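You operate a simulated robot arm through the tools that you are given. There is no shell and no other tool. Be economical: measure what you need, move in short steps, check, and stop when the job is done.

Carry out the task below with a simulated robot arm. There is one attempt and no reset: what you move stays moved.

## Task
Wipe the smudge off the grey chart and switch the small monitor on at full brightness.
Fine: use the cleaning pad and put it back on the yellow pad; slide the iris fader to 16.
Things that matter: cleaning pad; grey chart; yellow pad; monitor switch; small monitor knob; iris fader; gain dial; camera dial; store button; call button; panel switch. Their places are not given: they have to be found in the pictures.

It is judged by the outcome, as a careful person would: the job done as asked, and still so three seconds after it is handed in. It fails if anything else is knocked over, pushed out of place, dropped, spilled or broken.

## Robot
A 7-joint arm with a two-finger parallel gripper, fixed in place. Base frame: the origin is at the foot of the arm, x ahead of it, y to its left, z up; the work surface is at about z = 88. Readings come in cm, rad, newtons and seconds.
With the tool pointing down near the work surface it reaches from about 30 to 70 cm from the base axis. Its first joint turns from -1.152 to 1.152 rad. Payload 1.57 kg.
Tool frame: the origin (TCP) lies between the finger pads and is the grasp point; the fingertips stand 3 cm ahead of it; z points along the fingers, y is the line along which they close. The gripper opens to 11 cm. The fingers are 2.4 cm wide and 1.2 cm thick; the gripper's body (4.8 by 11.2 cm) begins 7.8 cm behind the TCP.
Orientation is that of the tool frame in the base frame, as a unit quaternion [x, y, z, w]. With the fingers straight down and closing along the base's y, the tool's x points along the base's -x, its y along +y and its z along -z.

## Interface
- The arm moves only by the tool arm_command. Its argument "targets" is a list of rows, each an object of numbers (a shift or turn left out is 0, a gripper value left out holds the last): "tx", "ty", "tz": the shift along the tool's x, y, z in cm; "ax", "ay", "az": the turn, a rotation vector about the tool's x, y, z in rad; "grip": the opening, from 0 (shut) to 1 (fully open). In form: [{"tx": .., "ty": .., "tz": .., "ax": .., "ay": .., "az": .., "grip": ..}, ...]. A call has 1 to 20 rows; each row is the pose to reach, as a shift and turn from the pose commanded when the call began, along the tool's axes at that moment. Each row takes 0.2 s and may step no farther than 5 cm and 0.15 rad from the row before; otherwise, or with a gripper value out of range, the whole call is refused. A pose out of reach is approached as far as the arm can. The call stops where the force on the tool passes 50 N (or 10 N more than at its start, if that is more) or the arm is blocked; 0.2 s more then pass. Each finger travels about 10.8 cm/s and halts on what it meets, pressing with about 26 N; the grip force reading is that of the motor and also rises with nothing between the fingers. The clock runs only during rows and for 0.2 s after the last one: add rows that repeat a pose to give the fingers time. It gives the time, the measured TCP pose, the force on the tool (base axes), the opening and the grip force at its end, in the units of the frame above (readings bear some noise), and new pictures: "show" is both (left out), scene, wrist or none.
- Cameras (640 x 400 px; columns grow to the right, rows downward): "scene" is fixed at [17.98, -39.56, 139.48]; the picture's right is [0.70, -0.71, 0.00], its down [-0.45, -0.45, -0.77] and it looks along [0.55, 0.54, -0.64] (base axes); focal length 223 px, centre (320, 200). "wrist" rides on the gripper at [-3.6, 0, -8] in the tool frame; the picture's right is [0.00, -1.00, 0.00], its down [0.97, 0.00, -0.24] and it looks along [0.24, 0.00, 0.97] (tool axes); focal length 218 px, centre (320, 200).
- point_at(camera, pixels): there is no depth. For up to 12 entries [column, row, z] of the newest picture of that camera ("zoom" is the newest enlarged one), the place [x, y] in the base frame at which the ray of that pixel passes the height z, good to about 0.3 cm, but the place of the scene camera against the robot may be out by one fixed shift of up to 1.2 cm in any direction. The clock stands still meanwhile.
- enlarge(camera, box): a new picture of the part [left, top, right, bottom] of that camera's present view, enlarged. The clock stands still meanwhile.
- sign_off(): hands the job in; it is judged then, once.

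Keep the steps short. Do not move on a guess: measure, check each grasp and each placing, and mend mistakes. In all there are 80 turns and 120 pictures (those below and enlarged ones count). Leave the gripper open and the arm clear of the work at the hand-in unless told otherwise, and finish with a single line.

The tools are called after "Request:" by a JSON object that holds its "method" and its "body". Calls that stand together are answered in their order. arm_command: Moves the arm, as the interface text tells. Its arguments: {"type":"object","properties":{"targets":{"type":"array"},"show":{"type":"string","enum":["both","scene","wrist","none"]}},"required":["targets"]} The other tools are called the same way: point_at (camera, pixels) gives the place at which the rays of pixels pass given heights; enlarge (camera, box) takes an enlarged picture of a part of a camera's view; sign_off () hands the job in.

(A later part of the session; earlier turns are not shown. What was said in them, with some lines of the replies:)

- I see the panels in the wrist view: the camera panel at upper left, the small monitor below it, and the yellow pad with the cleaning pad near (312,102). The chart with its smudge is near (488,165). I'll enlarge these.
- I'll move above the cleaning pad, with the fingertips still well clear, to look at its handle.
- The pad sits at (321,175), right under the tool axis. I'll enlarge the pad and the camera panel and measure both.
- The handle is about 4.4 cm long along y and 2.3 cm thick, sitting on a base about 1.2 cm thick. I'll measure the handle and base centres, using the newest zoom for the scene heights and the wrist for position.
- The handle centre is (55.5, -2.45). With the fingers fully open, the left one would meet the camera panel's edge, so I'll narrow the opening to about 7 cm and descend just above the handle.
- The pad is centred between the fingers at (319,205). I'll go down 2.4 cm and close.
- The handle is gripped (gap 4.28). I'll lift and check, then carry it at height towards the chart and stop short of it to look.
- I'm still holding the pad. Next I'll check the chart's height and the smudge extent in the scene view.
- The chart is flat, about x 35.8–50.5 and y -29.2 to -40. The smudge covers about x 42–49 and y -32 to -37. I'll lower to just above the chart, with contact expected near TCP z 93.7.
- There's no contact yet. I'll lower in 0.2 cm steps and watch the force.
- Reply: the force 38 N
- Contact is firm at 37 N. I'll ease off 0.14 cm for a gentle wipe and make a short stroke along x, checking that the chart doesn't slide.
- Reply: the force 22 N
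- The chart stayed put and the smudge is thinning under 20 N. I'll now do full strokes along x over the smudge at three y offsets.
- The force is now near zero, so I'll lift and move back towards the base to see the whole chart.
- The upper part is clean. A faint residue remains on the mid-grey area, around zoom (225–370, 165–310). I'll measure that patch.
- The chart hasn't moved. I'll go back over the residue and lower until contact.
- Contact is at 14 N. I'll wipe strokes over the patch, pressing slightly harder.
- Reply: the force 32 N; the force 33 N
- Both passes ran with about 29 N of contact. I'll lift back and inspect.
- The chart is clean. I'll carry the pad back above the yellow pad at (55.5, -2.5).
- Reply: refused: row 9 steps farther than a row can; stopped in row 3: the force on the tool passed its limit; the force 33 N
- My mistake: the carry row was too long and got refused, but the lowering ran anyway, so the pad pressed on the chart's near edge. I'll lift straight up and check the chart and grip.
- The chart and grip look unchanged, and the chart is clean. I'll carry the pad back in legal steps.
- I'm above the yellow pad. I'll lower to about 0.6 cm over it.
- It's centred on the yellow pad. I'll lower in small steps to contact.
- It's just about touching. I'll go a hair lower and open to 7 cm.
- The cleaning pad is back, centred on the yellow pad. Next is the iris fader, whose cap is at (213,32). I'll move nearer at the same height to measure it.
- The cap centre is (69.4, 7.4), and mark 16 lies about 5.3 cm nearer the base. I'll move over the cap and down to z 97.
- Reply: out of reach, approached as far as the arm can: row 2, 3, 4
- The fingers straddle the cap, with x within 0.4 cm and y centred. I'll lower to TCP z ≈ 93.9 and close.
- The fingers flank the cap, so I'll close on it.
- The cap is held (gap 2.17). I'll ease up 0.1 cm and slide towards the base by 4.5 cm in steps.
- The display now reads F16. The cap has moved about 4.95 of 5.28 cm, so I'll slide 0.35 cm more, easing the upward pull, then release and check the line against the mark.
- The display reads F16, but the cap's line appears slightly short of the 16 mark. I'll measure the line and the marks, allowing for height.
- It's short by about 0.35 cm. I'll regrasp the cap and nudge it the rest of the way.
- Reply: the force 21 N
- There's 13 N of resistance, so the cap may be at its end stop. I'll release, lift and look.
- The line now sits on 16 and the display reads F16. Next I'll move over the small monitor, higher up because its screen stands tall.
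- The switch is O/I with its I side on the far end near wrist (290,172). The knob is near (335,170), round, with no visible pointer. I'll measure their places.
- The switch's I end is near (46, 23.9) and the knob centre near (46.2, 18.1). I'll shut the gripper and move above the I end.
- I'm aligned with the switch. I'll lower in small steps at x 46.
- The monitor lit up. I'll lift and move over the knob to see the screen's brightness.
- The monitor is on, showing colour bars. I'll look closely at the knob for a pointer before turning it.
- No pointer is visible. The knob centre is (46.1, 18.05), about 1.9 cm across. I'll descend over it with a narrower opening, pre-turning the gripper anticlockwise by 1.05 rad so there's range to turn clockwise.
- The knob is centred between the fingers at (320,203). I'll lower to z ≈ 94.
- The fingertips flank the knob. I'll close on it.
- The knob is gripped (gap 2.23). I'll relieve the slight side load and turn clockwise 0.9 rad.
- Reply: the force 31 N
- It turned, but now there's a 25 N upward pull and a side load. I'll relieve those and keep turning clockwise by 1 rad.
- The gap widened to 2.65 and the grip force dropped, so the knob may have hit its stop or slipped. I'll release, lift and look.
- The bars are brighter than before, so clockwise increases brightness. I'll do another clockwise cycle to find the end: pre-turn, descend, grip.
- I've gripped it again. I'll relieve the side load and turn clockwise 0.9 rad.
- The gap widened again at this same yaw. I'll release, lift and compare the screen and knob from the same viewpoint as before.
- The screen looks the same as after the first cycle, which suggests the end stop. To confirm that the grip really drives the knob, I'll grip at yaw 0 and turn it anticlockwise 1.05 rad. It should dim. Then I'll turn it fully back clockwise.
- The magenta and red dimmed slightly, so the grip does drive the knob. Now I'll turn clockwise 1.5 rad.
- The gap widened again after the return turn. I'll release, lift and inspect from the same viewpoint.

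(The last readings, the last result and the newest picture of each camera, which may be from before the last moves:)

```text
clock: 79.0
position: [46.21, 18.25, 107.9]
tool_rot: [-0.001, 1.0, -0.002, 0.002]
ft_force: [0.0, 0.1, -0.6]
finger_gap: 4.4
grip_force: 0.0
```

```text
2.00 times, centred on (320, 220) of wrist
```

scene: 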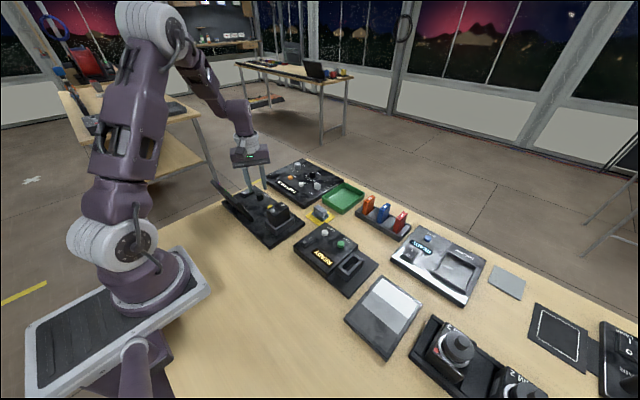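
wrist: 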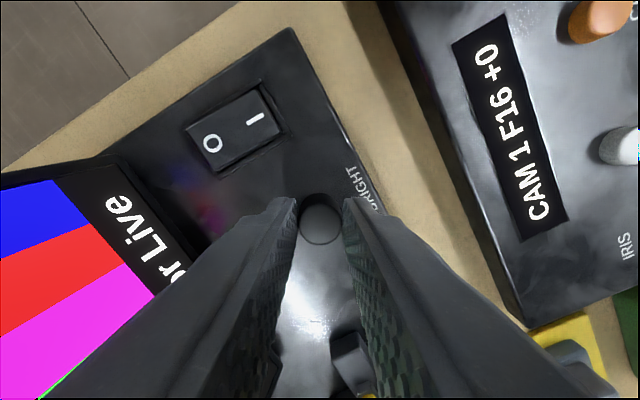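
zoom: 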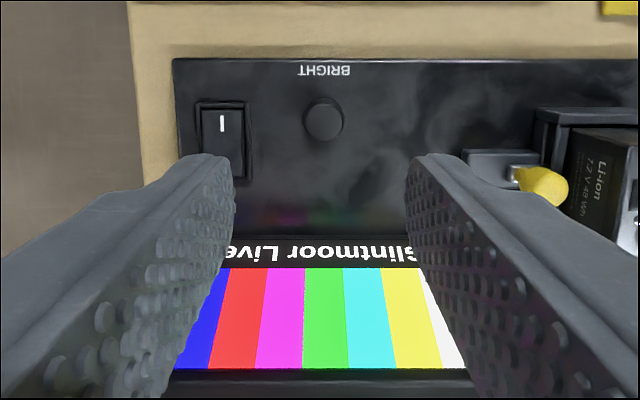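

It's bright again, matching the earlier maximum. I'll do one last clockwise cycle as a check: pre-turn, grip, compare, and turn to the stop.

Request:
{"method": "arm_command", "body": {"targets": [{"tz": 3, "az": -0.15, "grip": 0.32}, {"tz": 5, "az": -0.3}, {"tz": 7, "az": -0.45}, {"tz": 9, "az": -0.6}, {"tz": 10, "az": -0.75}, {"tz": 11, "az": -0.9}, {"tz": 12, "az": -1.05}, {"tz": 13, "az": -1.05}, {"tz": 14.0, "az": -1.05}, {"tz": 14.0, "az": -1.05}, {"tz": 14.0, "az": -1.05, "grip": 0.22}, {"tz": 14.0, "az": -1.05, "grip": 0.12}, {"tz": 14.0, "az": -1.05}, {"tz": 14.0, "az": -1.05}], "show": "wrist"}}

Request:
{"method": "arm_command", "body": {"targets": [{"ty": 0.07}, {"ty": 0.07, "az": 0.15}, {"ty": 0.07, "az": 0.3}, {"ty": 0.06, "az": 0.45}, {"ty": 0.05, "az": 0.6}, {"ty": 0.03, "az": 0.75}, {"ty": 0.02, "az": 0.9}, {"az": 1.05}, {"az": 1.05}], "show": "none"}}

```text
clock: 82.0
position: [46.14, 18.2, 93.81]
tool_rot: [-0.502, 0.865, -0.002, 0.0]
ft_force: [-12.4, 5.8, -2.1]
finger_gap: 2.23
grip_force: 34.5
```

wrist: 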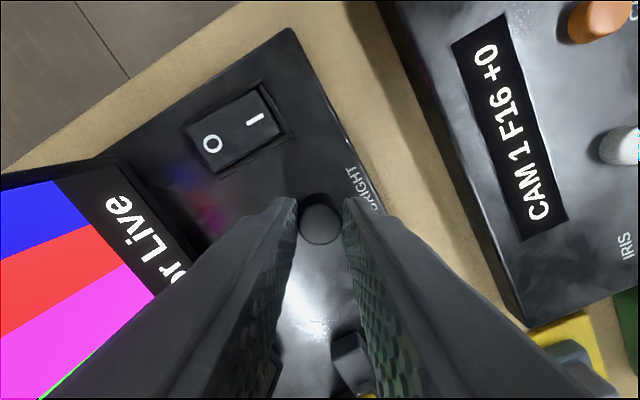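

```text
clock: 84.0
position: [46.17, 18.09, 93.84]
tool_rot: [0.001, 1.0, -0.002, 0.002]
ft_force: [5.9, -13.3, 7.8]
finger_gap: 2.23
grip_force: 35.4
```

I'll release, swing the open fingers back to the same yaw, and compare the bars with the last picture.

Request:
{"method": "arm_command", "body": {"targets": [{"grip": 0.22}, {"grip": 0.32}, {"grip": 0.32}, {"az": -0.15}, {"az": -0.3}, {"az": -0.45}, {"az": -0.6}, {"az": -0.75}, {"az": -0.9}, {"az": -1.05}, {"az": -1.05}], "show": "wrist"}}

```text
clock: 86.4
position: [46.32, 18.11, 93.76]
tool_rot: [-0.504, 0.864, -0.003, -0.001]
ft_force: [-0.4, -0.7, 0.5]
finger_gap: 3.53
grip_force: 0.0
```

wrist: 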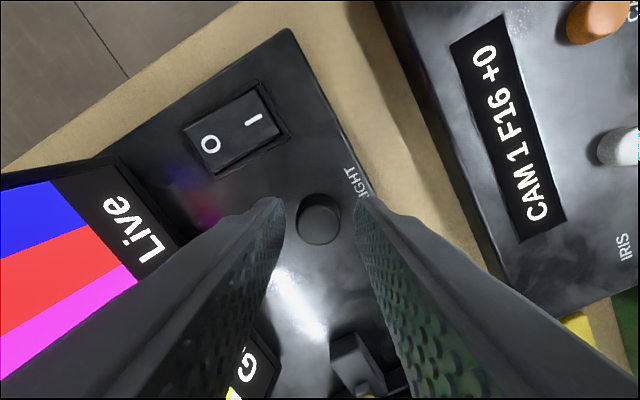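

The colours are unchanged, so the knob is at its end stop. From this pose I'll do one more quick clockwise turn as insurance, then release and lift.

Request:
{"method": "arm_command", "body": {"targets": [{"grip": 0.22}, {"grip": 0.12}, {"grip": 0.12}, {"az": 0.15}, {"az": 0.3}, {"az": 0.45}, {"az": 0.6}, {"az": 0.75}, {"az": 0.9}, {"az": 1.05}, {"az": 1.05}, {"az": 1.05, "grip": 0.25}, {"az": 1.05, "grip": 0.4}, {"az": 1.05, "grip": 0.4}, {"az": 1.05, "tz": -3}, {"az": 1.05, "tz": -7}, {"az": 1.05, "tz": -11}, {"az": 1.05, "tz": -14}, {"az": 1.05, "tz": -14}], "show": "both"}}

Request:
{"method": "enlarge", "body": {"camera": "wrist", "box": [200, 120, 440, 320]}}

```text
clock: 90.4
position: [45.99, 18.16, 107.79]
tool_rot: [-0.001, 1.0, -0.003, 0.001]
ft_force: [-1.0, 0.2, 0.2]
finger_gap: 4.42
grip_force: 0.1
```

scene: 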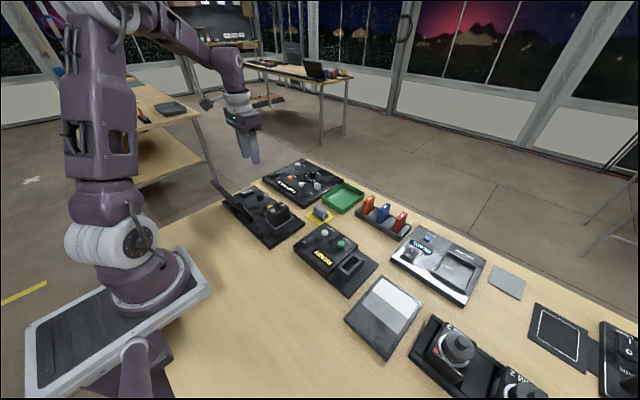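
wrist: 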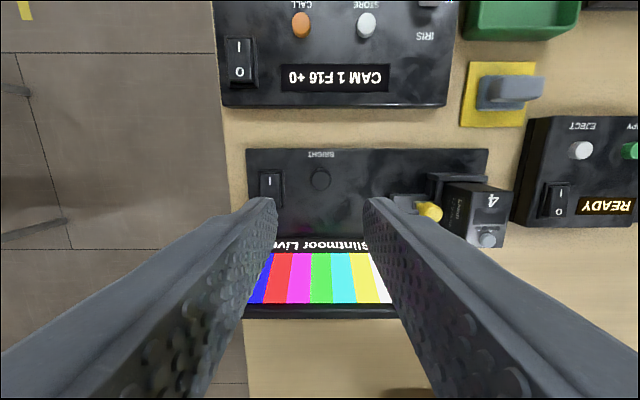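

```text
2.00 times, centred on (320, 220) of wrist
```

zoom: 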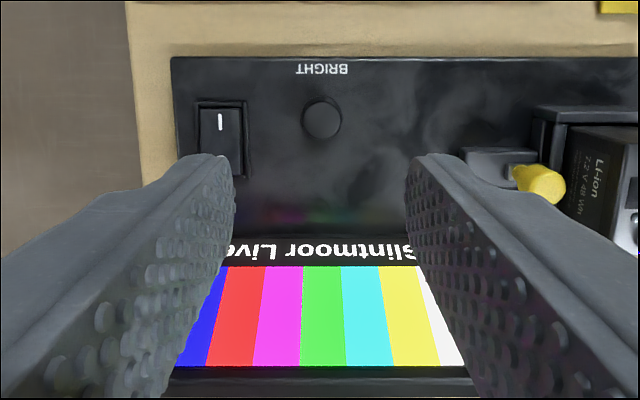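

The brightness is steady at maximum. I'll raise the arm clear, open the gripper and check the whole table.

Request:
{"method": "arm_command", "body": {"targets": [{"tz": -4, "grip": 0.7}, {"tz": -8, "ty": -3, "grip": 1}, {"tz": -11, "ty": -7}, {"tz": -13, "ty": -11}, {"tz": -13, "ty": -11}]}}

Request:
{"method": "enlarge", "body": {"camera": "scene", "box": [200, 150, 440, 370]}}

```text
clock: 91.6
position: [46.0, 7.24, 120.71]
tool_rot: [-0.001, 1.0, -0.003, 0.001]
ft_force: [0.3, 0.5, 0.3]
finger_gap: 11.0
grip_force: 0.0
```

scene: 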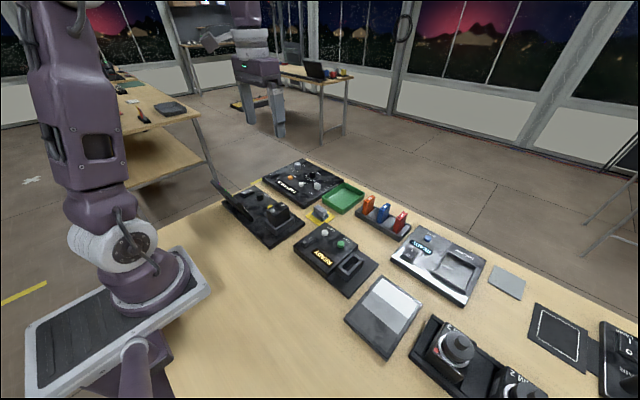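
wrist: 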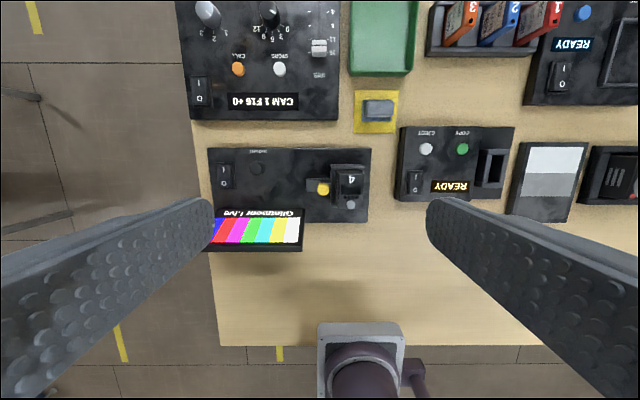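

```text
1.82 times, centred on (320, 260) of scene
```

zoom: 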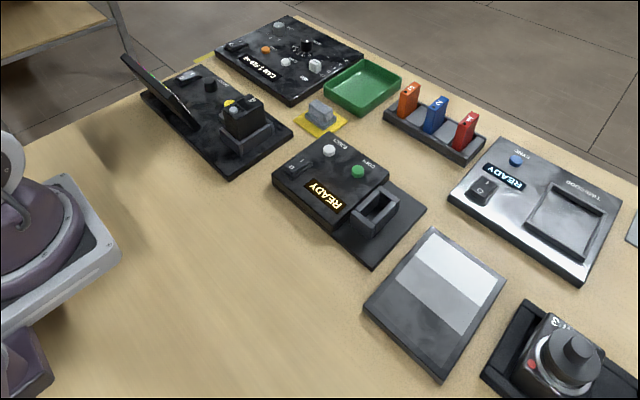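

The chart is clean, the pad is on the yellow pad, iris reads F16, and the monitor is on and bright. Everything else is in place and the arm is clear with the gripper open, so I'm handing in.

Request:
{"method": "sign_off", "body": {}}

```text
The job is handed in.
```

The smudge is wiped off the grey chart, the cleaning pad is back on the yellow pad, the iris fader is at 16 (display reads F16), and the small monitor is on at what looks like full brightness, judged by eye from the screen because the knob has no pointer.
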